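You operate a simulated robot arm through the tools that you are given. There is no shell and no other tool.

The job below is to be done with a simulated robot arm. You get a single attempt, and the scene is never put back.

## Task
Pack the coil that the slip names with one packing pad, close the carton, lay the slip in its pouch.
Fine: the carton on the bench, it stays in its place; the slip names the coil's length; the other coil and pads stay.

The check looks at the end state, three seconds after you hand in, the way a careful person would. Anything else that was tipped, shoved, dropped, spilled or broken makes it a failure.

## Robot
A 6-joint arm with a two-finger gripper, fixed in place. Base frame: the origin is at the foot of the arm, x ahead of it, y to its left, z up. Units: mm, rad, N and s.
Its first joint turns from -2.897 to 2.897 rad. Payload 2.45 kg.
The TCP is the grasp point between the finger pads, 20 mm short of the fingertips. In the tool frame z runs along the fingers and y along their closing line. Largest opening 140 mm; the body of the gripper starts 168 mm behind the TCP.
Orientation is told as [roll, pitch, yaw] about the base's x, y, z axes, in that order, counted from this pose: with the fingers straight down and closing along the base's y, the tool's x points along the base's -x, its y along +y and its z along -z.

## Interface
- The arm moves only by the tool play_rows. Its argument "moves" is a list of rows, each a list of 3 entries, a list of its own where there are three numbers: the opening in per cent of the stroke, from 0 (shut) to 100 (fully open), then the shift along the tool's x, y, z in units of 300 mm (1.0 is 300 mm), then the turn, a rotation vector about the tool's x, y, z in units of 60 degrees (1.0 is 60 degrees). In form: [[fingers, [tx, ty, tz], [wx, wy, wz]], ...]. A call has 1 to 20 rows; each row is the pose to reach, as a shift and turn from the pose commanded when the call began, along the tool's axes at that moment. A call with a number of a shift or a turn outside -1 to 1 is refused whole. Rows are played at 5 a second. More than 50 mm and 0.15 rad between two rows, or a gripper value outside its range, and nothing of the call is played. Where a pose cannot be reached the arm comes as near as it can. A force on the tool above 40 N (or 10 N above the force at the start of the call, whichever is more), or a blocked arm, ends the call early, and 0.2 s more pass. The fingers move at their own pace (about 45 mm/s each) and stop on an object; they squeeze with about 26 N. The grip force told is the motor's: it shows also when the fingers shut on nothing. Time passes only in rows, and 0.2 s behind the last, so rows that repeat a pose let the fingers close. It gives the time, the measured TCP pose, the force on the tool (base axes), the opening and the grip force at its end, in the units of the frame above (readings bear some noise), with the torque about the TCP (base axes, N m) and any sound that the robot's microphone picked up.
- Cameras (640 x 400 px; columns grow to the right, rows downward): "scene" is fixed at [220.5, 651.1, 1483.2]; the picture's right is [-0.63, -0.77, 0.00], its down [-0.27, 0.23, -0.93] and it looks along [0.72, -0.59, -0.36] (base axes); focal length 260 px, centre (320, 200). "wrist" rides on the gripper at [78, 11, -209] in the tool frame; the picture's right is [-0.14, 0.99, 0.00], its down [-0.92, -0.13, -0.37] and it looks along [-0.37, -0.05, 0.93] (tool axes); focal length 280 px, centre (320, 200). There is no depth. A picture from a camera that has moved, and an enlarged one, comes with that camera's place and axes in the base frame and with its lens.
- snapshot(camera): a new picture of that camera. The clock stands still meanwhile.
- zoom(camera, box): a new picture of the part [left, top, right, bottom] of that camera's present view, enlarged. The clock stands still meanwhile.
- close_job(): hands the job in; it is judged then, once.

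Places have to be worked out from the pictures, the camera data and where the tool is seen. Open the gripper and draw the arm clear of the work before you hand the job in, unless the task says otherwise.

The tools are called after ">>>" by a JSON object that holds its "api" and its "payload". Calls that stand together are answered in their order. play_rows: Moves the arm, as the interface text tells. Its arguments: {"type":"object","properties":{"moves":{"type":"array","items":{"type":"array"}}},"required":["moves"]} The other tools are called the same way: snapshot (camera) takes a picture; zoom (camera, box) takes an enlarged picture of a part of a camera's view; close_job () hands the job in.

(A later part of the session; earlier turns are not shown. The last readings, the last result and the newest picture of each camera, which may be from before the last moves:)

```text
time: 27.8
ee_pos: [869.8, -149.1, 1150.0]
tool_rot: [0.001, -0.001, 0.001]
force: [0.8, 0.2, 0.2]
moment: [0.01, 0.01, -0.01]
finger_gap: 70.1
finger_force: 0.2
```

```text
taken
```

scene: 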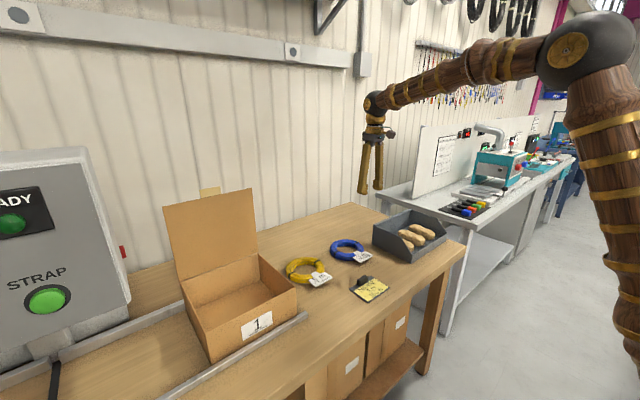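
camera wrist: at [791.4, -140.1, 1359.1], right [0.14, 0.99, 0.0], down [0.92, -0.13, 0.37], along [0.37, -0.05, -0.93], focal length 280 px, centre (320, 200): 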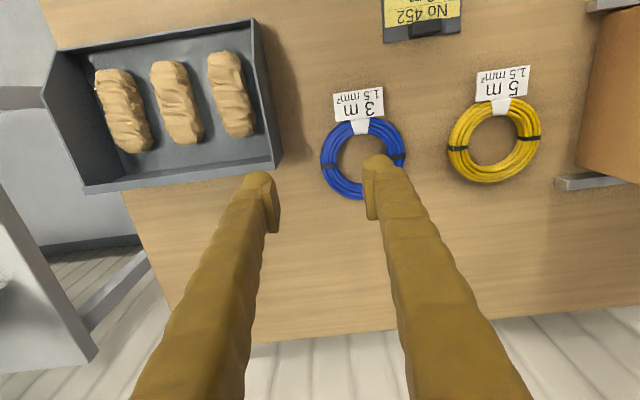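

From here I can refine the blue coil's location; I zoom in on it and the tray with the pads.

>>> {"api": "zoom", "payload": {"camera": "wrist", "box": [290, 70, 430, 220]}}

>>> {"api": "zoom", "payload": {"camera": "wrist", "box": [40, 10, 290, 200]}}

>>> {"api": "zoom", "payload": {"camera": "scene", "box": [320, 230, 380, 275]}}

```text
2.67 times, centred on (360, 145) of wrist
camera zoom: at [791.4, -140.1, 1359.1], right [0.14, 0.99, 0.0], down [0.92, -0.13, 0.37], along [0.37, -0.05, -0.93], focal length 748 px, centre (213, 347)
```

zoom: 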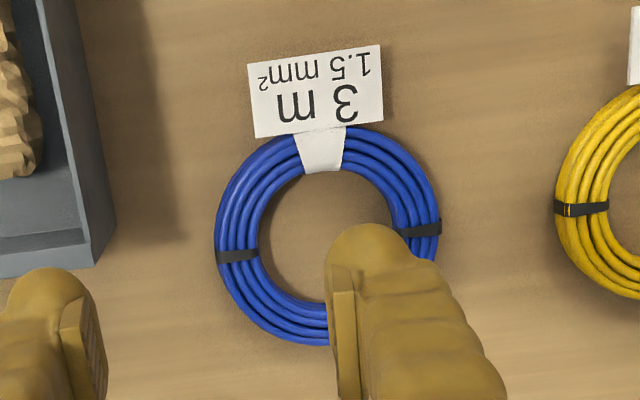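

```text
2.11 times, centred on (165, 105) of wrist
camera zoom: at [791.4, -140.1, 1359.1], right [0.14, 0.99, 0.0], down [0.92, -0.13, 0.37], along [0.37, -0.05, -0.93], focal length 590 px, centre (646, 400)
```

zoom: 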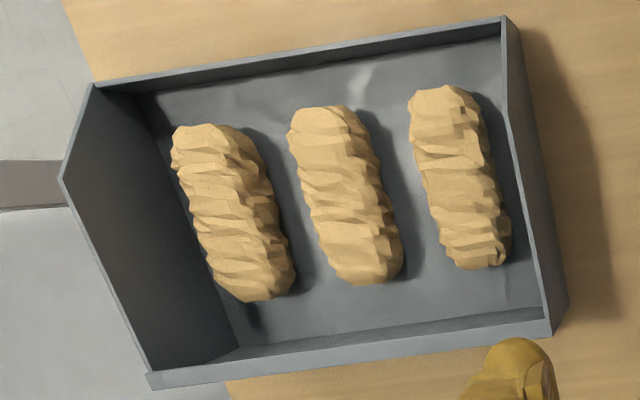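

```text
8.89 times, centred on (350, 252) of scene
camera zoom: at [220.5, 651.1, 1483.2], right [-0.63, -0.77, 0.0], down [-0.27, 0.23, -0.93], along [0.72, -0.59, -0.36], focal length 2313 px, centre (53, -267)
```

zoom: 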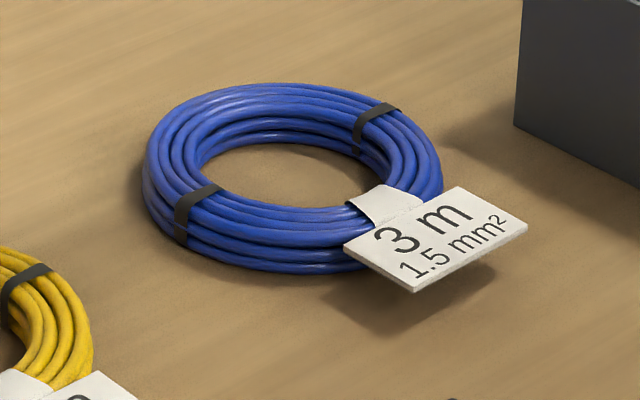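

The blue coil's centre is about (921,-77) with a 155 mm outer diameter and a 30 mm wide ring. I'll grip its −y side at (921,-140); first I descend to z=905 above it.

>>> {"api": "play_rows", "payload": {"moves": [[50, [-0.05, 0.01, 0.13], [0, 0, 0]], [50, [-0.1, 0.02, 0.27], [0, 0, 0]], [50, [-0.15, 0.03, 0.41], [0, 0, 0]], [50, [-0.17, 0.03, 0.55], [0, 0, 0]], [50, [-0.17, 0.03, 0.69], [0, 0, 0]], [50, [-0.17, 0.03, 0.817], [0, 0, 0]], [50, [-0.17, 0.03, 0.817], [0, 0, 0]]]}}

>>> {"api": "snapshot", "payload": {"camera": "wrist"}}

>>> {"api": "zoom", "payload": {"camera": "scene", "box": [310, 220, 430, 310]}}

```text
time: 29.4
ee_pos: [921.4, -139.7, 904.9]
tool_rot: [-0.001, -0.002, 0.002]
force: [-0.2, -0.2, 0.7]
moment: [0.01, -0.01, 0.02]
finger_gap: 69.8
finger_force: 0.0
```

```text
taken
camera wrist: at [842.9, -130.4, 1113.8], right [0.14, 0.99, 0.0], down [0.92, -0.13, 0.37], along [0.37, -0.05, -0.93], focal length 280 px, centre (320, 200)
```

wrist: 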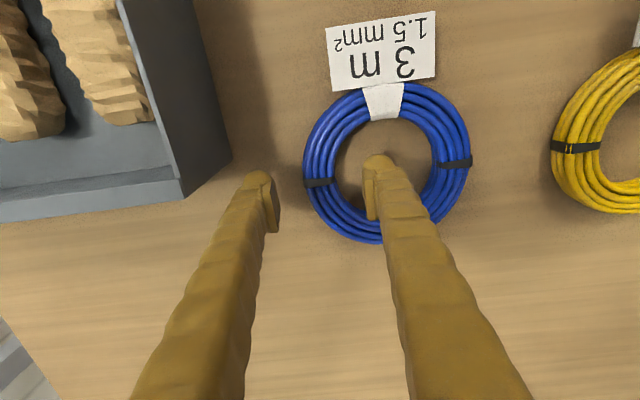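

```text
4.44 times, centred on (370, 265) of scene
camera zoom: at [220.5, 651.1, 1483.2], right [-0.63, -0.77, 0.0], down [-0.27, 0.23, -0.93], along [0.72, -0.59, -0.36], focal length 1156 px, centre (98, -89)
```

zoom: 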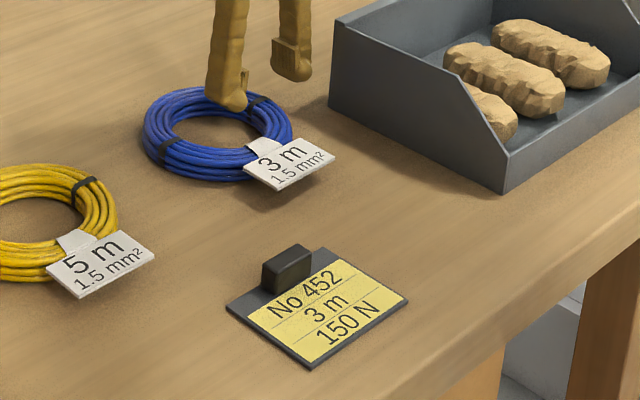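

Ring centre confirmed near (917,-77); the fingers straddle its −y side. I lower in small steps to z≈866, watching the force.

>>> {"api": "play_rows", "payload": {"moves": [[50, [0, 0, 0.05], [0, 0, 0]], [50, [0, 0, 0.1], [0, 0, 0]], [50, [0, 0, 0.12], [0, 0, 0]], [50, [0, 0, 0.13], [0, 0, 0]], [50, [0, 0, 0.13], [0, 0, 0]]]}}

>>> {"api": "snapshot", "payload": {"camera": "wrist"}}

>>> {"api": "zoom", "payload": {"camera": "scene", "box": [320, 220, 400, 280]}}

```text
time: 30.7
ee_pos: [921.3, -137.8, 867.9]
tool_rot: [-0.002, -0.004, 0.002]
force: [-4.6, 0.9, 7.8]
moment: [0.16, 0.12, 0.1]
finger_gap: 69.9
finger_force: 0.3
stopped in row 5: the force on the tool passed its limit at 42 N (the readings are from after the stop); the commanded pose is now the measured one
```

```text
taken
camera wrist: at [843.2, -129.6, 1077.6], right [0.14, 0.99, 0.0], down [0.92, -0.13, 0.37], along [0.37, -0.05, -0.93], focal length 280 px, centre (320, 200)
```

wrist: 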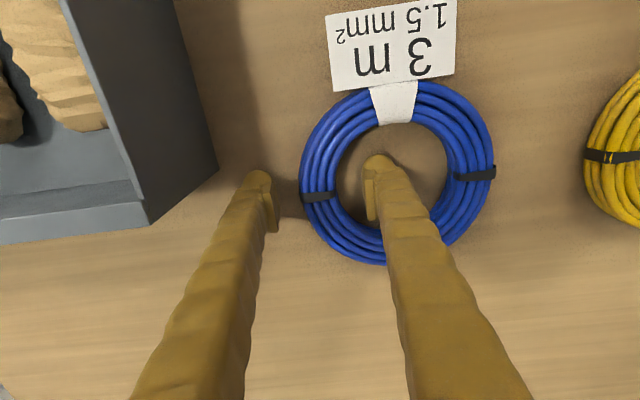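

```text
6.67 times, centred on (360, 250) of scene
camera zoom: at [220.5, 651.1, 1483.2], right [-0.63, -0.77, 0.0], down [-0.27, 0.23, -0.93], along [0.72, -0.59, -0.36], focal length 1734 px, centre (53, -133)
```

zoom: 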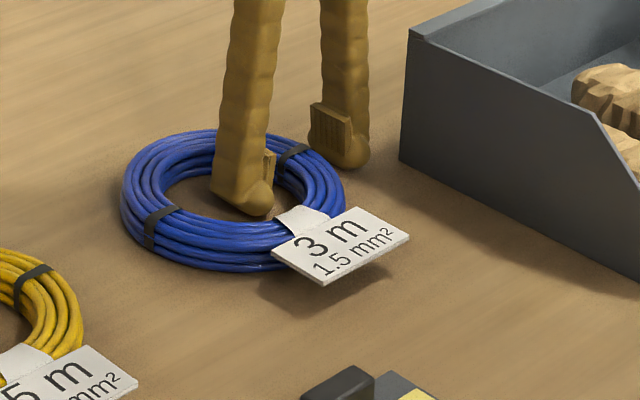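

The fingertips touched the bench, so the bench top is at z≈848. I raise 3 mm and close on the ring.

>>> {"api": "play_rows", "payload": {"moves": [[50, [0, 0, -0.01], [0, 0, 0]], [35, [0, 0, -0.01], [0, 0, 0]], [20, [0, 0, -0.01], [0, 0, 0]], [0, [0, 0, -0.01], [0, 0, 0]], [0, [0, 0, -0.01], [0, 0, 0]], [0, [0, 0, -0.01], [0, 0, 0]], [0, [0, 0, -0.01], [0, 0, 0]]]}}

>>> {"api": "snapshot", "payload": {"camera": "wrist"}}

```text
time: 32.3
ee_pos: [922.8, -139.9, 870.2]
tool_rot: [0.001, -0.003, 0.001]
force: [-0.9, -1.7, 0.0]
moment: [-0.1, 0.07, 0.07]
finger_gap: 30.7
finger_force: 25.6
```

```text
taken
camera wrist: at [843.2, -129.8, 1080.0], right [0.14, 0.99, 0.0], down [0.92, -0.13, 0.37], along [0.37, -0.05, -0.93], focal length 280 px, centre (320, 200)
```

wrist: 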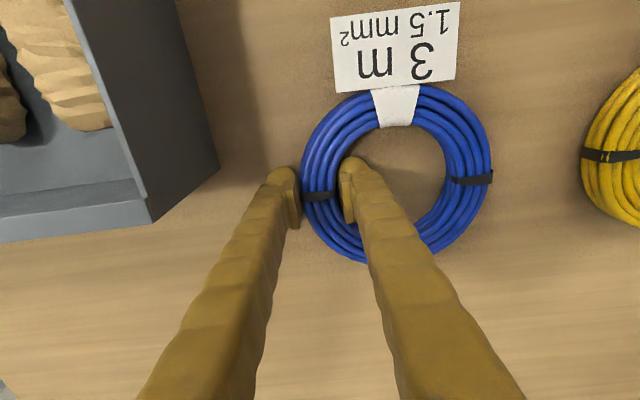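

The ring is firmly held (30.7 mm). I lift it straight up to z≈1100 and check for sag.

>>> {"api": "play_rows", "payload": {"moves": [[0, [0, 0, -0.05], [0, 0, 0]], [0, [0, 0, -0.15], [0, 0, 0]], [0, [0, 0, -0.28], [0, 0, 0]], [0, [0, 0, -0.42], [0, 0, 0]], [0, [0, 0, -0.56], [0, 0, 0]], [0, [0, 0, -0.68], [0, 0, 0]], [0, [0, 0, -0.763], [0, 0, 0]], [0, [0, 0, -0.763], [0, 0, 0]]]}}

>>> {"api": "snapshot", "payload": {"camera": "wrist"}}

>>> {"api": "snapshot", "payload": {"camera": "scene"}}

```text
time: 34.1
ee_pos: [921.9, -138.3, 1100.1]
tool_rot: [0.003, -0.003, 0.002]
force: [0.6, 1.1, -4.3]
moment: [-0.27, 0.02, -0.01]
finger_gap: 30.7
finger_force: 26.0
```

```text
taken
camera wrist: at [842.6, -129.4, 1309.4], right [0.14, 0.99, 0.0], down [0.92, -0.13, 0.37], along [0.37, -0.05, -0.93], focal length 280 px, centre (320, 200)
```

wrist: 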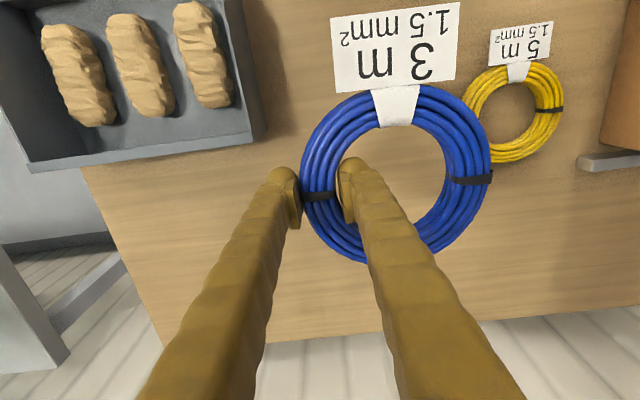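

```text
taken
```

scene: 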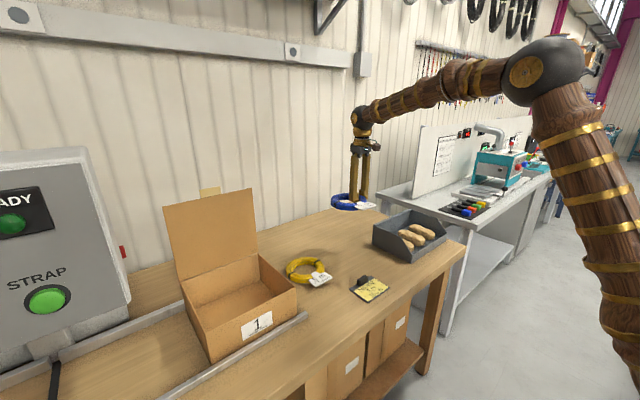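

The coil is held level. I carry it across at this height to above the carton.

>>> {"api": "play_rows", "payload": {"moves": [[0, [0.02, 0.1, 0], [0, 0, 0]], [0, [0.04, 0.24, 0], [0, 0, 0]], [0, [0.06, 0.39, 0], [0, 0, 0]], [0, [0.08, 0.54, 0], [0, 0, 0]], [0, [0.1, 0.69, 0], [0, 0, 0]], [0, [0.123, 0.84, 0], [0, 0, 0]], [0, [0.123, 0.967, 0], [0, 0, 0]]]}}

>>> {"api": "play_rows", "payload": {"moves": [[0, [0, 0.14, 0], [0, 0, 0]], [0, [0, 0.28, 0], [0, 0, 0]], [0, [0, 0.42, 0], [0, 0, 0]], [0, [0, 0.56, 0], [0, 0, 0]], [0, [0, 0.68, 0], [0, 0, 0]], [0, [0, 0.765, 0], [0, 0, 0]], [0, [0, 0.765, 0], [0, 0, 0]]]}}

>>> {"api": "snapshot", "payload": {"camera": "wrist"}}

>>> {"api": "zoom", "payload": {"camera": "scene", "box": [120, 160, 320, 380]}}

```text
time: 35.7
ee_pos: [883.4, 152.7, 1098.4]
tool_rot: [0.0, 0.0, 0.003]
force: [0.5, 0.2, -4.1]
moment: [-0.26, 0.01, 0.01]
finger_gap: 30.4
finger_force: 26.2
```

```text
time: 37.3
ee_pos: [885.3, 381.0, 1098.8]
tool_rot: [-0.001, -0.003, 0.002]
force: [-0.9, -0.6, -4.9]
moment: [-0.25, 0.0, 0.0]
finger_gap: 30.5
finger_force: 25.9
```

```text
taken
camera wrist: at [805.9, 391.4, 1307.7], right [0.14, 0.99, 0.0], down [0.92, -0.13, 0.37], along [0.37, -0.05, -0.93], focal length 280 px, centre (320, 200)
```

wrist: 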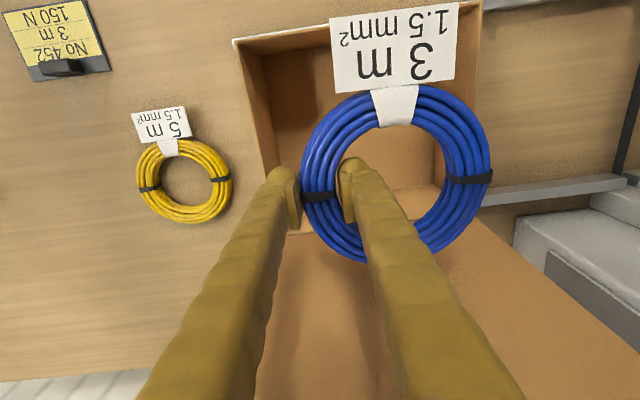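

```text
1.82 times, centred on (220, 270) of scene
camera zoom: at [220.5, 651.1, 1483.2], right [-0.63, -0.77, 0.0], down [-0.27, 0.23, -0.93], along [0.72, -0.59, -0.36], focal length 473 px, centre (502, 73)
```

zoom: 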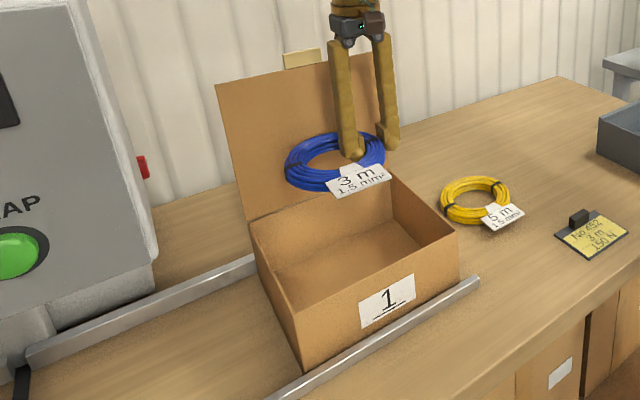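

Carton interior computed as x 752–979, y 314–562; with TCP at (885,381) the coil and tag span x 770–959, y 365–521, so it fits. I lower it into the carton to near the floor.

>>> {"api": "play_rows", "payload": {"moves": [[0, [0, 0, 0.12], [0, 0, 0]], [0, [0, 0, 0.24], [0, 0, 0]], [0, [0, 0, 0.36], [0, 0, 0]], [0, [0, 0, 0.48], [0, 0, 0]], [0, [0, 0, 0.58], [0, 0, 0]], [0, [0, 0, 0.66], [0, 0, 0]], [0, [0, 0, 0.71], [0, 0, 0]], [0, [0, 0, 0.73], [0, 0, 0]], [0, [0, 0, 0.73], [0, 0, 0]]]}}

>>> {"api": "snapshot", "payload": {"camera": "wrist"}}

>>> {"api": "zoom", "payload": {"camera": "scene", "box": [120, 160, 320, 380]}}

```text
time: 39.3
ee_pos: [884.7, 381.0, 879.1]
tool_rot: [0.0, -0.005, 0.001]
force: [-0.5, -0.7, -4.2]
moment: [-0.29, -0.01, 0.01]
finger_gap: 30.8
finger_force: 26.0
```

```text
taken
camera wrist: at [806.2, 390.2, 1088.7], right [0.14, 0.99, 0.0], down [0.92, -0.13, 0.37], along [0.37, -0.05, -0.93], focal length 280 px, centre (320, 200)
```

wrist: 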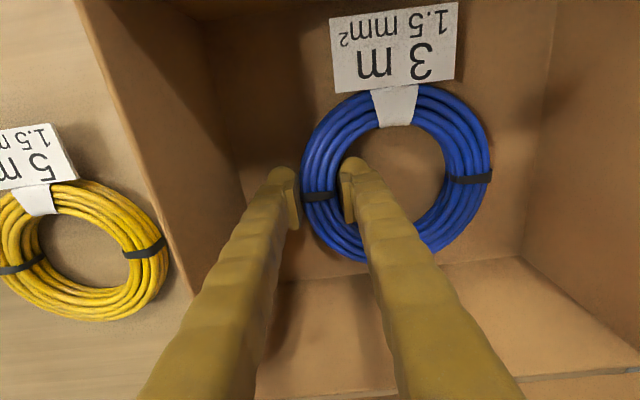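

```text
1.82 times, centred on (220, 270) of scene
camera zoom: at [220.5, 651.1, 1483.2], right [-0.63, -0.77, 0.0], down [-0.27, 0.23, -0.93], along [0.72, -0.59, -0.36], focal length 473 px, centre (502, 73)
```

zoom: 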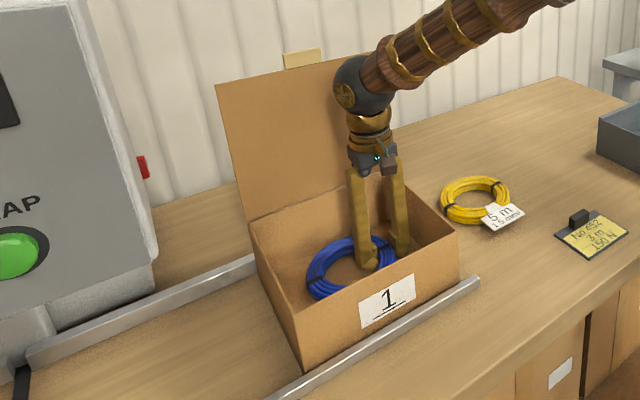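

The coil is inside, just above the floor. I lower a few more millimetres in fine steps until the floor takes the weight.

>>> {"api": "play_rows", "payload": {"moves": [[0, [0, 0, 0.005], [0, 0, 0]], [0, [0, 0, 0.01], [0, 0, 0]], [0, [0, 0, 0.013], [0, 0, 0]], [0, [0, 0, 0.013], [0, 0, 0]]]}}

```text
time: 40.3
ee_pos: [884.8, 380.3, 875.7]
tool_rot: [0.0, -0.003, 0.0]
force: [1.2, -1.7, -1.6]
moment: [0.2, -0.03, -0.1]
finger_gap: 30.7
finger_force: 26.1
```

The floor now carries the coil (force fell to −1.6 N). I open the fingers moderately and withdraw straight up.

>>> {"api": "play_rows", "payload": {"moves": [[28, [0, 0, 0], [0, 0, 0]], [36, [0, 0, 0], [0, 0, 0]], [42, [0, 0, 0], [0, 0, 0]], [42, [0, 0, 0], [0, 0, 0]], [42, [0, 0, -0.06], [0, 0, 0]], [42, [0, 0, -0.16], [0, 0, 0]], [42, [0, 0, -0.3], [0, 0, 0]], [42, [0, 0, -0.45], [0, 0, 0]], [42, [0, 0, -0.6], [0, 0, 0]], [42, [0, 0, -0.75], [0, 0, 0]], [42, [0, 0, -0.75], [0, 0, 0]]]}}

>>> {"api": "snapshot", "payload": {"camera": "wrist"}}

>>> {"api": "zoom", "payload": {"camera": "scene", "box": [120, 160, 320, 380]}}

```text
time: 42.7
ee_pos: [884.4, 378.7, 1101.8]
tool_rot: [-0.001, -0.003, 0.002]
force: [-1.1, -0.4, -0.1]
moment: [-0.01, 0.02, -0.01]
finger_gap: 59.1
finger_force: 0.0
```

```text
taken
camera wrist: at [805.8, 388.5, 1311.1], right [0.14, 0.99, 0.0], down [0.92, -0.13, 0.37], along [0.37, -0.05, -0.93], focal length 280 px, centre (320, 200)
```

wrist: 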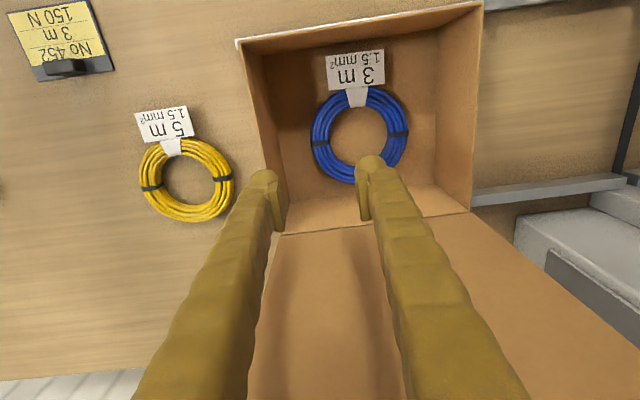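

```text
1.82 times, centred on (220, 270) of scene
camera zoom: at [220.5, 651.1, 1483.2], right [-0.63, -0.77, 0.0], down [-0.27, 0.23, -0.93], along [0.72, -0.59, -0.36], focal length 473 px, centre (502, 73)
```

zoom: 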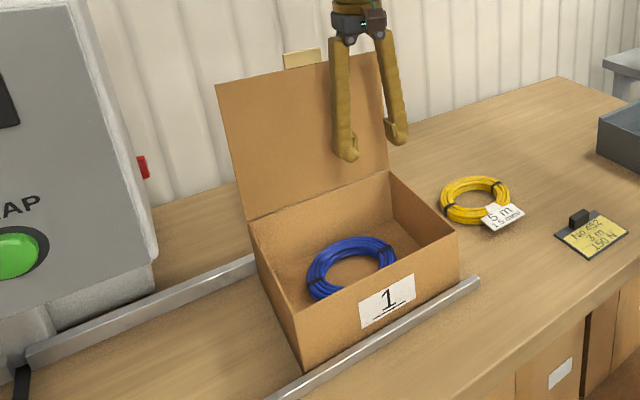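

The coil lies flat in the carton. Next the middle pad, at about (782,-371); I travel there at safe height.

>>> {"api": "play_rows", "payload": {"moves": [[54, [0.02, -0.14, 0], [0, 0, 0]], [54, [0.04, -0.28, 0], [0, 0, 0]], [54, [0.06, -0.43, 0], [0, 0, 0]], [54, [0.08, -0.58, 0], [0, 0, 0]], [54, [0.1, -0.73, 0], [0, 0, 0]], [54, [0.12, -0.87, 0], [0, 0, 0]], [54, [0.12, -1.0, 0], [0, 0, 0]]]}}

>>> {"api": "play_rows", "payload": {"moves": [[54, [0.02, -0.14, 0], [0, 0, 0]], [54, [0.04, -0.28, 0], [0, 0, 0]], [54, [0.06, -0.43, 0], [0, 0, 0]], [54, [0.08, -0.58, 0], [0, 0, 0]], [54, [0.1, -0.73, 0], [0, 0, 0]], [54, [0.12, -0.87, 0], [0, 0, 0]], [54, [0.12, -1.0, 0], [0, 0, 0]]]}}

>>> {"api": "play_rows", "payload": {"moves": [[54, [0.03, -0.14, 0], [0, 0, 0]], [54, [0.06, -0.28, 0], [0, 0, 0]], [54, [0.08, -0.4, 0], [0, 0, 0]], [54, [0.1, -0.5, 0], [0, 0, 0]], [54, [0.1, -0.5, 0], [0, 0, 0]]]}}

>>> {"api": "snapshot", "payload": {"camera": "wrist"}}

>>> {"api": "zoom", "payload": {"camera": "scene", "box": [340, 190, 480, 290]}}

```text
time: 44.3
ee_pos: [848.6, 81.0, 1102.3]
tool_rot: [0.001, -0.002, 0.002]
force: [1.2, -0.2, 0.6]
moment: [-0.01, 0.0, -0.02]
finger_gap: 75.7
finger_force: 0.1
```

```text
time: 45.9
ee_pos: [812.2, -220.1, 1103.3]
tool_rot: [0.0, -0.001, 0.002]
force: [0.6, -1.0, -0.5]
moment: [0.03, -0.01, -0.01]
finger_gap: 75.9
finger_force: 0.3
```

```text
time: 47.1
ee_pos: [783.4, -369.5, 1100.7]
tool_rot: [0.002, -0.004, 0.003]
force: [0.0, 0.0, -0.3]
moment: [0.0, -0.02, 0.0]
finger_gap: 75.9
finger_force: 0.1
```

```text
taken
camera wrist: at [704.2, -360.1, 1310.4], right [0.14, 0.99, 0.0], down [0.92, -0.13, 0.37], along [0.37, -0.05, -0.93], focal length 280 px, centre (320, 200)
```

wrist: 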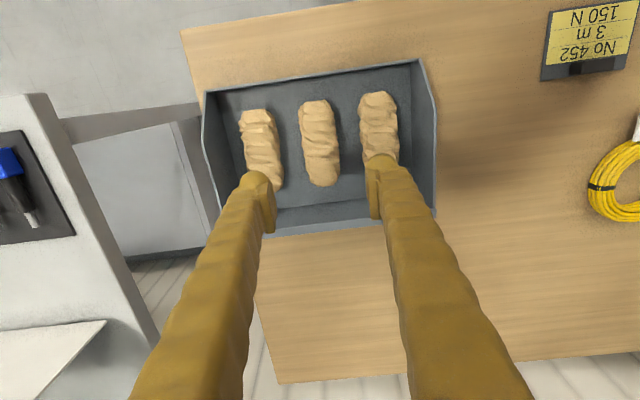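

```text
4.00 times, centred on (410, 240) of scene
camera zoom: at [220.5, 651.1, 1483.2], right [-0.63, -0.77, 0.0], down [-0.27, 0.23, -0.93], along [0.72, -0.59, -0.36], focal length 1041 px, centre (-40, 40)
```

zoom: 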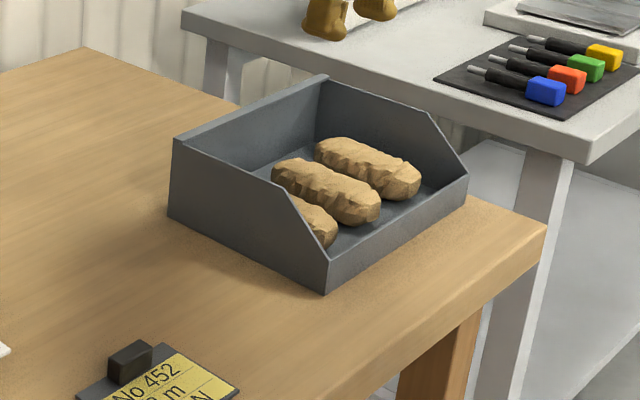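

>>> {"api": "zoom", "payload": {"camera": "wrist", "box": [190, 60, 450, 250]}}

```text
2.11 times, centred on (320, 155) of wrist
camera zoom: at [704.2, -360.1, 1310.4], right [0.14, 0.99, 0.0], down [0.92, -0.13, 0.37], along [0.37, -0.05, -0.93], focal length 590 px, centre (320, 295)
```

zoom: 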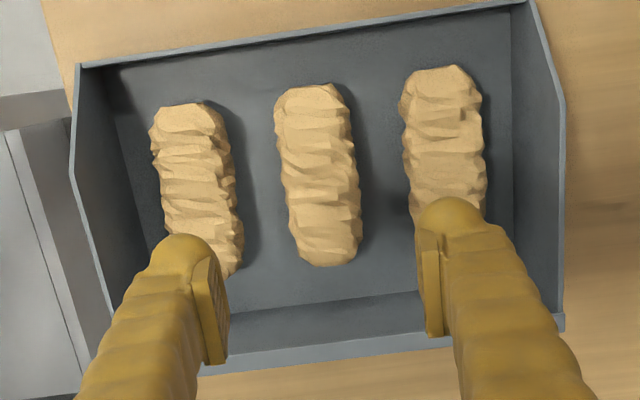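

The middle pad is centred at about (784,-371), about 55 mm wide with ~33 mm gaps on both sides. I descend to just above it and check alignment.

>>> {"api": "play_rows", "payload": {"moves": [[54, [0, -0.003, 0.12], [0, 0, 0]], [54, [0, -0.005, 0.26], [0, 0, 0]], [54, [0, -0.005, 0.4], [0, 0, 0]], [54, [0, -0.005, 0.51], [0, 0, 0]], [54, [0, -0.005, 0.59], [0, 0, 0]], [54, [0, -0.005, 0.59], [0, 0, 0]]]}}

>>> {"api": "snapshot", "payload": {"camera": "wrist"}}

>>> {"api": "zoom", "payload": {"camera": "scene", "box": [340, 190, 480, 290]}}

```text
time: 48.5
ee_pos: [782.7, -370.7, 923.9]
tool_rot: [-0.001, -0.003, 0.002]
force: [-0.2, 0.4, -0.2]
moment: [0.01, 0.0, 0.02]
finger_gap: 75.5
finger_force: 0.0
```

```text
taken
camera wrist: at [703.9, -361.8, 1133.2], right [0.14, 0.99, 0.0], down [0.92, -0.13, 0.37], along [0.37, -0.05, -0.93], focal length 280 px, centre (320, 200)
```

wrist: 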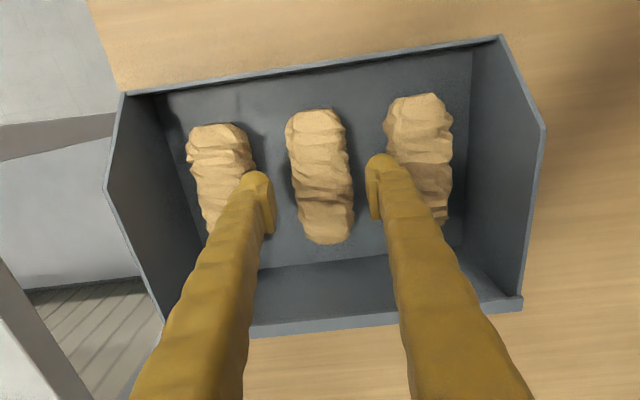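

```text
4.00 times, centred on (410, 240) of scene
camera zoom: at [220.5, 651.1, 1483.2], right [-0.63, -0.77, 0.0], down [-0.27, 0.23, -0.93], along [0.72, -0.59, -0.36], focal length 1041 px, centre (-40, 40)
```

zoom: 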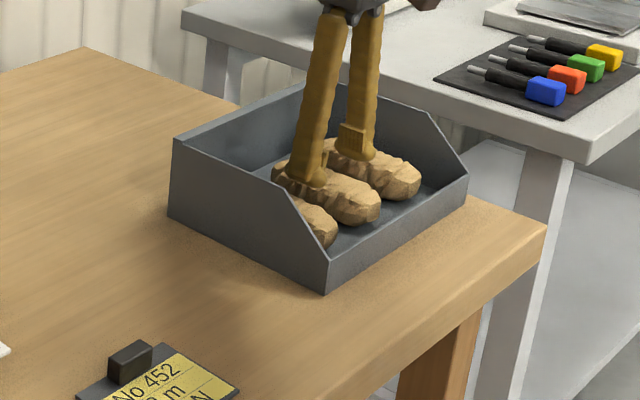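

Aligned: the pad is centred between the fingers with about 8 mm clearance on each side. I lower to z≈879 in small steps.

>>> {"api": "play_rows", "payload": {"moves": [[54, [0, 0, 0.04], [0, 0, 0]], [54, [0, 0, 0.08], [0, 0, 0]], [54, [0, 0, 0.12], [0, 0, 0]], [54, [0, 0, 0.15], [0, 0, 0]], [54, [0, 0, 0.15], [0, 0, 0]]]}}

>>> {"api": "snapshot", "payload": {"camera": "wrist"}}

```text
time: 49.7
ee_pos: [783.9, -371.1, 878.3]
tool_rot: [0.0, -0.003, 0.001]
force: [0.0, -1.0, -0.3]
moment: [0.01, 0.0, -0.02]
finger_gap: 75.7
finger_force: 0.1
```

```text
taken
camera wrist: at [704.6, -361.2, 1088.2], right [0.14, 0.99, 0.0], down [0.92, -0.13, 0.37], along [0.37, -0.05, -0.93], focal length 280 px, centre (320, 200)
```

wrist: 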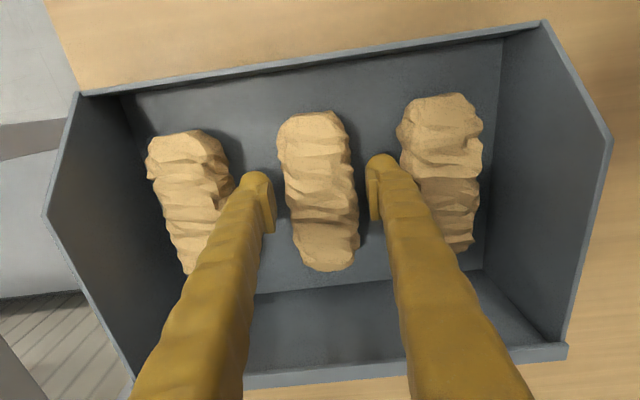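

The fingers are beside the pad with no contact. I close on it.

>>> {"api": "play_rows", "payload": {"moves": [[45, [0, 0, 0], [0, 0, 0]], [38, [0, 0, 0], [0, 0, 0]], [30, [0, 0, 0], [0, 0, 0]], [0, [0, 0, 0], [0, 0, 0]], [0, [0, 0, 0], [0, 0, 0]], [0, [0, 0, 0], [0, 0, 0]]]}}

>>> {"api": "snapshot", "payload": {"camera": "wrist"}}

```text
time: 51.1
ee_pos: [783.7, -369.9, 880.0]
tool_rot: [0.0, -0.004, 0.0]
force: [0.1, 0.1, 1.2]
moment: [0.03, -0.02, 0.02]
finger_gap: 58.8
finger_force: 26.3
```

```text
taken
camera wrist: at [704.6, -361.2, 1088.5], right [0.14, 0.99, 0.0], down [0.92, -0.13, 0.37], along [0.37, -0.05, -0.93], focal length 280 px, centre (320, 200)
```

wrist: 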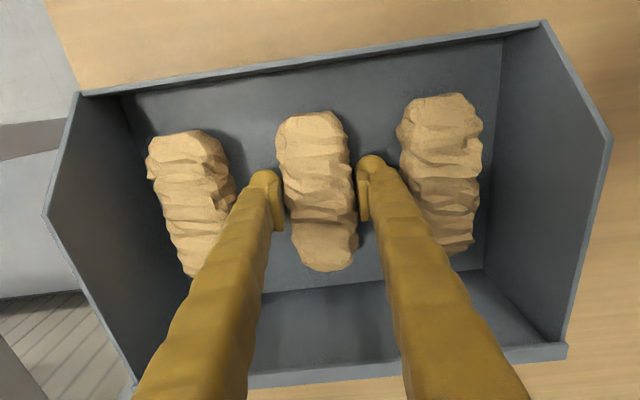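

The pad is held at 58.8 mm. I lift it straight out of the tray.

>>> {"api": "play_rows", "payload": {"moves": [[0, [0, 0, -0.04], [0, 0, 0]], [0, [0, 0, -0.12], [0, 0, 0]], [0, [0, 0, -0.24], [0, 0, 0]], [0, [0, 0, -0.38], [0, 0, 0]], [0, [0, 0, -0.52], [0, 0, 0]], [0, [0, 0, -0.66], [0, 0, 0]], [0, [0, 0, -0.8], [0, 0, 0]], [0, [0, 0, -0.8], [0, 0, 0]]]}}

>>> {"api": "snapshot", "payload": {"camera": "wrist"}}

>>> {"api": "snapshot", "payload": {"camera": "scene"}}

```text
time: 52.9
ee_pos: [782.8, -371.5, 1120.9]
tool_rot: [0.001, -0.002, 0.003]
force: [-0.2, 1.1, -0.2]
moment: [0.03, 0.02, 0.01]
finger_gap: 58.9
finger_force: 26.1
```

```text
taken
camera wrist: at [703.8, -361.7, 1329.0], right [0.14, 0.99, 0.0], down [0.92, -0.13, 0.37], along [0.37, -0.05, -0.93], focal length 280 px, centre (320, 200)
```

wrist: 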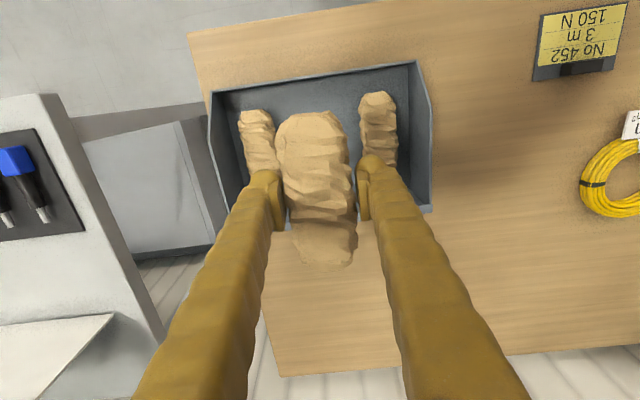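

```text
taken
```

scene: 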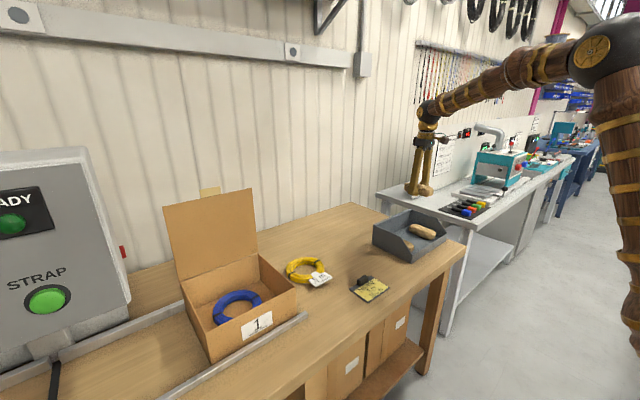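

Pad secured. I carry it to the carton while turning it 90° so it will lie across the ring along y.

>>> {"api": "play_rows", "payload": {"moves": [[0, [-0.01, 0.13, 0], [0, 0, 0]], [0, [-0.03, 0.27, 0], [0, 0, 0]], [0, [-0.05, 0.42, 0], [0, 0, 0]], [0, [-0.07, 0.57, 0], [0, 0, 0]], [0, [-0.09, 0.72, 0], [0, 0, 0]], [0, [-0.1, 0.86, 0], [0, 0, 0]], [0, [-0.1, 1.0, 0], [0, 0, 0]]]}}

>>> {"api": "play_rows", "payload": {"moves": [[0, [-0.01, 0.13, 0], [0, 0, -0.1]], [0, [-0.03, 0.27, 0], [0, 0, -0.2]], [0, [-0.05, 0.42, 0], [0, 0, -0.31]], [0, [-0.07, 0.57, 0], [0, 0, -0.42]], [0, [-0.09, 0.72, 0], [0, 0, -0.53]], [0, [-0.1, 0.86, 0], [0, 0, -0.64]], [0, [-0.1, 1.0, 0], [0, 0, -0.75]]]}}

>>> {"api": "play_rows", "payload": {"moves": [[0, [-0.07, 0.056, 0], [0, 0, -0.1]], [0, [-0.15, 0.122, 0], [0, 0, -0.2]], [0, [-0.23, 0.187, 0], [0, 0, -0.31]], [0, [-0.31, 0.252, 0], [0, 0, -0.42]], [0, [-0.39, 0.317, 0], [0, 0, -0.53]], [0, [-0.47, 0.382, 0], [0, 0, -0.64]], [0, [-0.551, 0.448, 0], [0, 0, -0.75]], [0, [-0.551, 0.448, 0], [0, 0, -0.75]]]}}

>>> {"api": "snapshot", "payload": {"camera": "wrist"}}

>>> {"api": "snapshot", "payload": {"camera": "scene"}}

```text
time: 54.5
ee_pos: [813.3, -69.3, 1121.2]
tool_rot: [-0.001, -0.001, 0.0]
force: [0.5, 0.6, 0.2]
moment: [0.02, 0.02, -0.02]
finger_gap: 58.8
finger_force: 26.1
```

```text
time: 56.1
ee_pos: [843.1, 229.0, 1122.1]
tool_rot: [-0.002, -0.003, 0.79]
force: [0.2, 0.1, 0.3]
moment: [-0.02, -0.03, 0.01]
finger_gap: 59.0
finger_force: 25.9
```

```text
time: 57.9
ee_pos: [864.0, 441.8, 1120.7]
tool_rot: [-0.004, 0.0, 1.573]
force: [0.4, -0.3, -0.4]
moment: [-0.04, 0.01, 0.0]
finger_gap: 59.1
finger_force: 26.4
```

```text
taken
camera wrist: at [852.2, 362.9, 1329.1], right [-0.99, 0.14, 0.0], down [0.12, 0.92, 0.37], along [0.05, 0.36, -0.93], focal length 280 px, centre (320, 200)
```

wrist: 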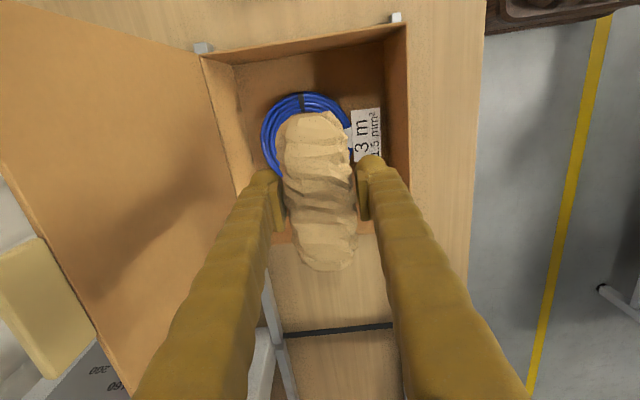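

```text
taken
```

scene: 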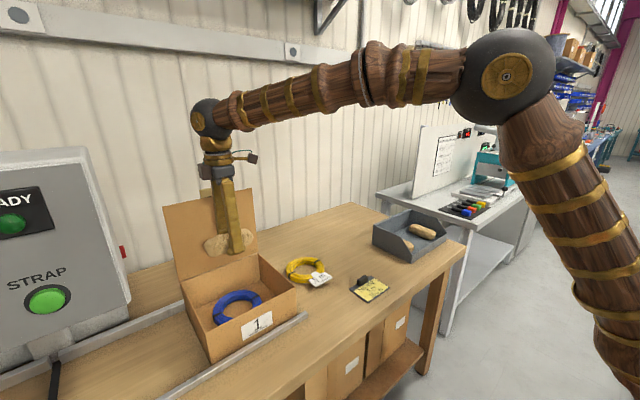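

The pad is above the coil, across its middle. I lower it to just above the ring top (TCP z≈912).

>>> {"api": "play_rows", "payload": {"moves": [[0, [0, 0, 0.12], [0, 0, 0]], [0, [0, 0, 0.26], [0, 0, 0]], [0, [0, 0, 0.4], [0, 0, 0]], [0, [0, 0, 0.52], [0, 0, 0]], [0, [0, 0, 0.61], [0, 0, 0]], [0, [0, 0, 0.67], [0, 0, 0]], [0, [0, 0, 0.697], [0, 0, 0]], [0, [0, 0, 0.697], [0, 0, 0]]]}}

>>> {"api": "snapshot", "payload": {"camera": "wrist"}}

>>> {"api": "zoom", "payload": {"camera": "scene", "box": [160, 220, 320, 380]}}

```text
time: 59.7
ee_pos: [863.9, 441.1, 910.6]
tool_rot: [-0.005, 0.002, 1.573]
force: [0.3, -0.2, 0.0]
moment: [0.02, 0.01, -0.02]
finger_gap: 58.7
finger_force: 26.4
```

```text
taken
camera wrist: at [852.7, 361.0, 1119.5], right [-0.99, 0.14, 0.0], down [0.13, 0.92, 0.37], along [0.05, 0.36, -0.93], focal length 280 px, centre (320, 200)
```

wrist: 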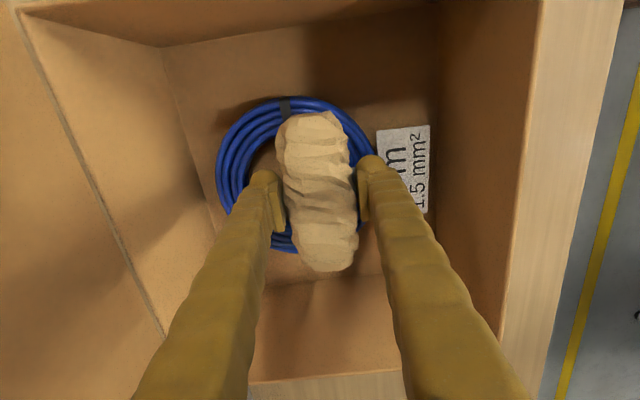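

```text
2.50 times, centred on (240, 300) of scene
camera zoom: at [220.5, 651.1, 1483.2], right [-0.63, -0.77, 0.0], down [-0.27, 0.23, -0.93], along [0.72, -0.59, -0.36], focal length 650 px, centre (520, -50)
```

zoom: 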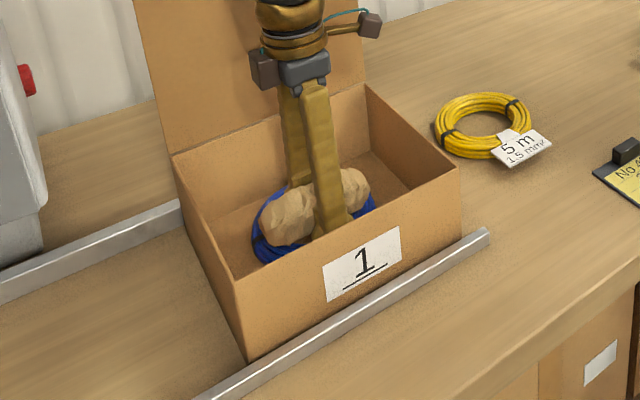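

The pad is right above the ring. I lower the last few millimetres gently.

>>> {"api": "play_rows", "payload": {"moves": [[0, [0, 0, 0.005], [0, 0, 0]], [0, [0, 0, 0.01], [0, 0, 0]], [0, [0, 0, 0.014], [0, 0, 0]], [0, [0, 0, 0.014], [0, 0, 0]]]}}

```text
time: 60.7
ee_pos: [865.1, 440.7, 905.7]
tool_rot: [-0.005, 0.0, 1.573]
force: [-0.2, 1.0, -0.3]
moment: [0.01, 0.0, -0.01]
finger_gap: 58.9
finger_force: 26.2
```

>>> {"api": "play_rows", "payload": {"moves": [[0, [0, 0, 0.005], [0, 0, 0]], [0, [0, 0, 0.01], [0, 0, 0]], [0, [0, 0, 0.01], [0, 0, 0]]]}}

```text
time: 61.5
ee_pos: [864.0, 441.0, 905.5]
tool_rot: [-0.003, 0.0, 1.573]
force: [-6.1, -2.2, 21.1]
moment: [0.03, 0.06, 0.21]
finger_gap: 58.5
finger_force: 26.0
```

Contact made (21 N up). I ease off 2.5 mm and open the fingers, then rise out.

>>> {"api": "play_rows", "payload": {"moves": [[0, [0, 0, -0.008], [0, 0, 0]], [46, [0, 0, -0.008], [0, 0, 0]], [52, [0, 0, -0.008], [0, 0, 0]], [56, [0, 0, -0.008], [0, 0, 0]], [56, [0, 0, -0.008], [0, 0, 0]], [56, [0, 0, -0.06], [0, 0, 0]], [56, [0, 0, -0.15], [0, 0, 0]], [56, [0, 0, -0.28], [0, 0, 0]], [56, [0, 0, -0.43], [0, 0, 0]], [56, [0, 0, -0.58], [0, 0, 0]], [56, [0, 0, -0.73], [0, 0, 0]], [56, [0, 0, -0.73], [0, 0, 0]]]}}

>>> {"api": "snapshot", "payload": {"camera": "wrist"}}

>>> {"api": "zoom", "payload": {"camera": "scene", "box": [160, 160, 320, 380]}}

```text
time: 64.1
ee_pos: [863.8, 441.1, 1123.2]
tool_rot: [-0.001, -0.001, 1.573]
force: [0.0, 0.4, -0.4]
moment: [-0.02, -0.03, -0.04]
finger_gap: 78.4
finger_force: 0.1
```

```text
taken
camera wrist: at [852.5, 361.6, 1331.8], right [-0.99, 0.14, 0.0], down [0.13, 0.92, 0.37], along [0.05, 0.36, -0.93], focal length 280 px, centre (320, 200)
```

wrist: 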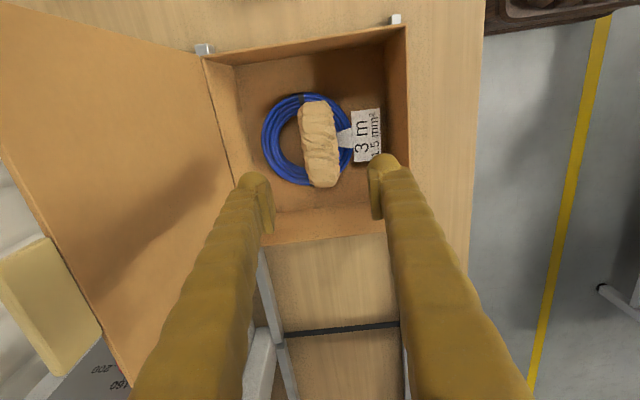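

```text
1.82 times, centred on (240, 270) of scene
camera zoom: at [220.5, 651.1, 1483.2], right [-0.63, -0.77, 0.0], down [-0.27, 0.23, -0.93], along [0.72, -0.59, -0.36], focal length 473 px, centre (466, 73)
```

zoom: 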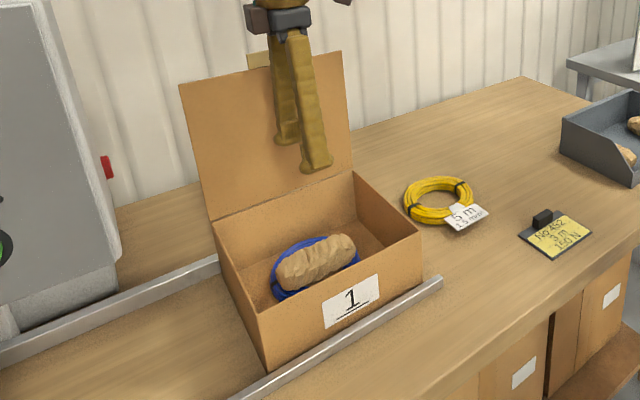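

The pad rests across the coil. To close, I will loosely cage the lid's tab between the fingers (about 24 mm gap) and follow the arc down, so the carton isn't dragged again. First I rise and move above the tab.

>>> {"api": "play_rows", "payload": {"moves": [[40, [0, 0, -0.13], [0, 0, 0]], [30, [0, 0, -0.26], [0, 0, 0]], [30, [0, 0, -0.38], [0, 0, 0]], [30, [0, 0, -0.5], [0, 0, 0]], [30, [0.003, -0.14, -0.5], [0, 0, 0]], [30, [0.006, -0.28, -0.5], [0, 0, 0]], [30, [0.01, -0.42, -0.5], [0, 0, 0]], [30, [0.01, -0.42, -0.5], [0, 0, 0]]]}}

>>> {"api": "snapshot", "payload": {"camera": "wrist"}}

>>> {"api": "zoom", "payload": {"camera": "scene", "box": [160, 160, 320, 380]}}

```text
time: 65.9
ee_pos: [988.3, 438.3, 1272.6]
tool_rot: [-0.002, 0.004, 1.572]
force: [0.5, -0.9, -2.1]
moment: [-0.02, 0.03, -0.01]
finger_gap: 41.8
finger_force: 0.0
```

```text
taken
camera wrist: at [977.3, 358.6, 1481.1], right [-0.99, 0.14, 0.0], down [0.13, 0.92, 0.37], along [0.05, 0.36, -0.93], focal length 280 px, centre (320, 200)
```

wrist: 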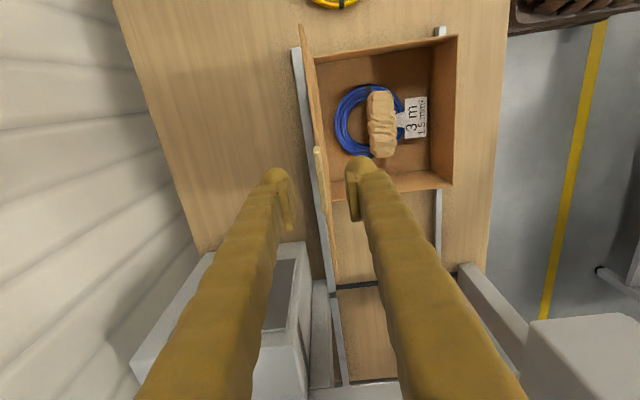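

```text
1.82 times, centred on (240, 270) of scene
camera zoom: at [220.5, 651.1, 1483.2], right [-0.63, -0.77, 0.0], down [-0.27, 0.23, -0.93], along [0.72, -0.59, -0.36], focal length 473 px, centre (466, 73)
```

zoom: 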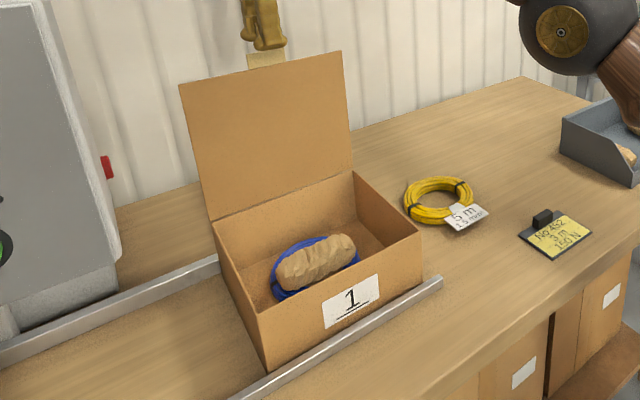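

>>> {"api": "zoom", "payload": {"camera": "wrist", "box": [230, 100, 420, 260]}}

```text
2.50 times, centred on (325, 180) of wrist
camera zoom: at [977.3, 358.6, 1481.1], right [-0.99, 0.14, 0.0], down [0.13, 0.92, 0.37], along [0.05, 0.36, -0.93], focal length 701 px, centre (308, 250)
```

zoom: 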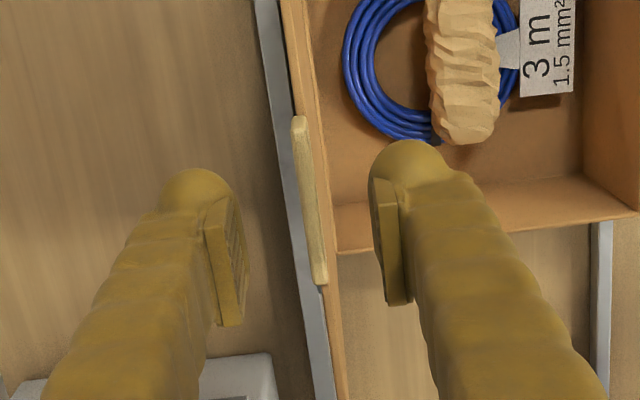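

The tab stands at x≈987, centred between the fingers. I lower around it and narrow the gap to about 24 mm without clamping.

>>> {"api": "play_rows", "payload": {"moves": [[30, [0, 0, 0.05], [0, 0, 0]], [30, [0, 0, 0.1], [0, 0, 0]], [30, [0, 0, 0.138], [0, 0, 0]], [24, [0, 0, 0.138], [0, 0, 0]], [18, [0, 0, 0.138], [0, 0, 0]], [18, [0, 0, 0.138], [0, 0, 0]]]}}

>>> {"api": "zoom", "payload": {"camera": "wrist", "box": [230, 100, 420, 260]}}

>>> {"api": "zoom", "payload": {"camera": "scene", "box": [160, 160, 320, 380]}}

```text
time: 67.3
ee_pos: [989.1, 438.4, 1230.4]
tool_rot: [-0.004, -0.001, 1.573]
force: [0.0, -0.4, -0.3]
moment: [-0.04, -0.03, 0.0]
finger_gap: 25.2
finger_force: 0.1
```

```text
2.50 times, centred on (325, 180) of wrist
camera zoom: at [977.7, 358.6, 1440.0], right [-0.99, 0.14, 0.0], down [0.13, 0.92, 0.37], along [0.05, 0.36, -0.93], focal length 701 px, centre (308, 250)
```

zoom: 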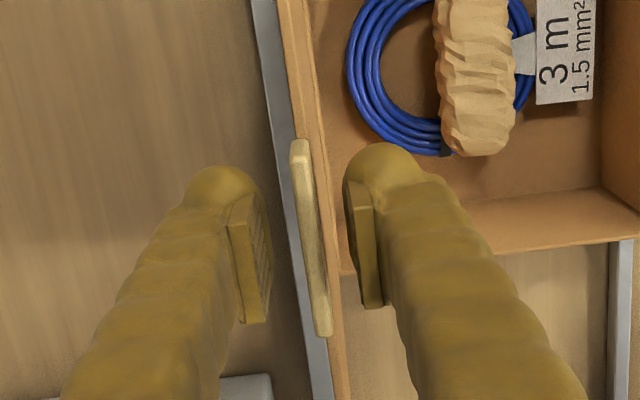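

```text
1.82 times, centred on (240, 270) of scene
camera zoom: at [220.5, 651.1, 1483.2], right [-0.63, -0.77, 0.0], down [-0.27, 0.23, -0.93], along [0.72, -0.59, -0.36], focal length 473 px, centre (466, 73)
```

zoom: 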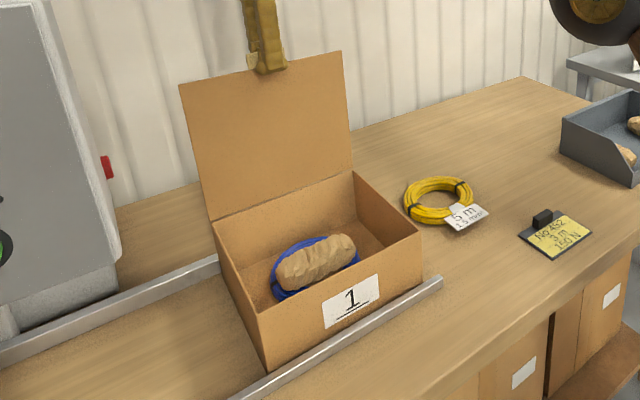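

The tab is caged with clearance both sides. I swing it forward along the arc down to about 40°.

>>> {"api": "play_rows", "payload": {"moves": [[18, [0, 0.027, -0.0037], [0, 0, 0]], [18, [0, 0.1013, 0], [0.0833, 0, 0]], [18, [0, 0.1754, 0.0093], [0.1667, 0, 0]], [18, [0, 0.2483, 0.0257], [0.25, 0, 0]], [18, [0, 0.3197, 0.048], [0.3333, 0, 0]], [18, [0, 0.4222, 0.0931], [0.4583, 0, 0]], [18, [0, 0.518, 0.1512], [0.5833, 0, 0]], [18, [0, 0.6054, 0.2214], [0.7083, 0, 0]], [18, [0, 0.6829, 0.3023], [0.8333, 0, 0]], [18, [0, 0.6829, 0.3023], [0.8333, 0, 0]]]}}

>>> {"api": "snapshot", "payload": {"camera": "wrist"}}

>>> {"api": "zoom", "payload": {"camera": "scene", "box": [160, 220, 320, 380]}}

```text
time: 69.5
ee_pos: [785.9, 436.7, 1138.9]
tool_rot: [-0.875, 0.001, 1.572]
force: [0.2, 0.5, -0.1]
moment: [0.03, 0.01, 0.01]
finger_gap: 25.3
finger_force: 0.5
```

```text
taken
camera wrist: at [617.4, 357.0, 1265.5], right [-0.63, 0.14, -0.76], down [-0.2, 0.92, 0.33], along [0.75, 0.37, -0.56], focal length 280 px, centre (320, 200)
```

wrist: 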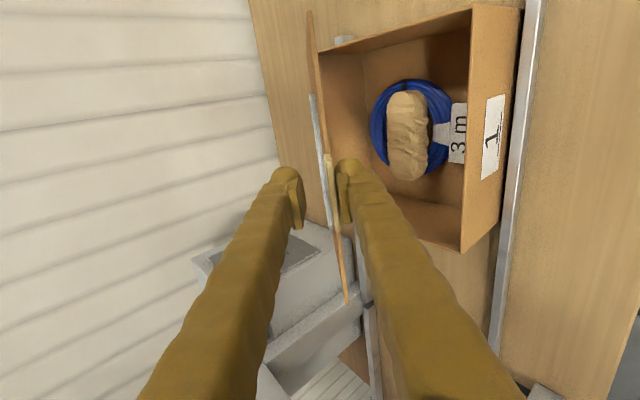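

```text
2.50 times, centred on (240, 300) of scene
camera zoom: at [220.5, 651.1, 1483.2], right [-0.63, -0.77, 0.0], down [-0.27, 0.23, -0.93], along [0.72, -0.59, -0.36], focal length 650 px, centre (520, -50)
```

zoom: 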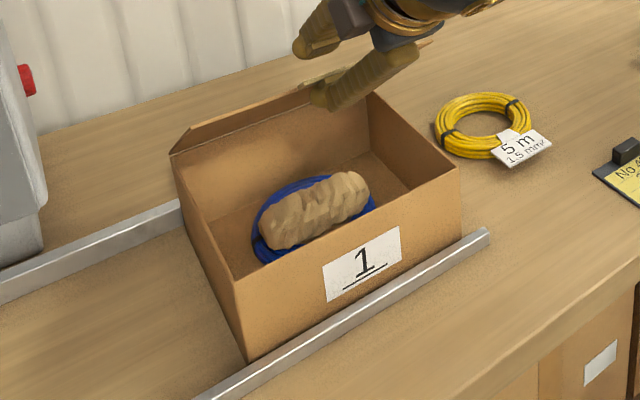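

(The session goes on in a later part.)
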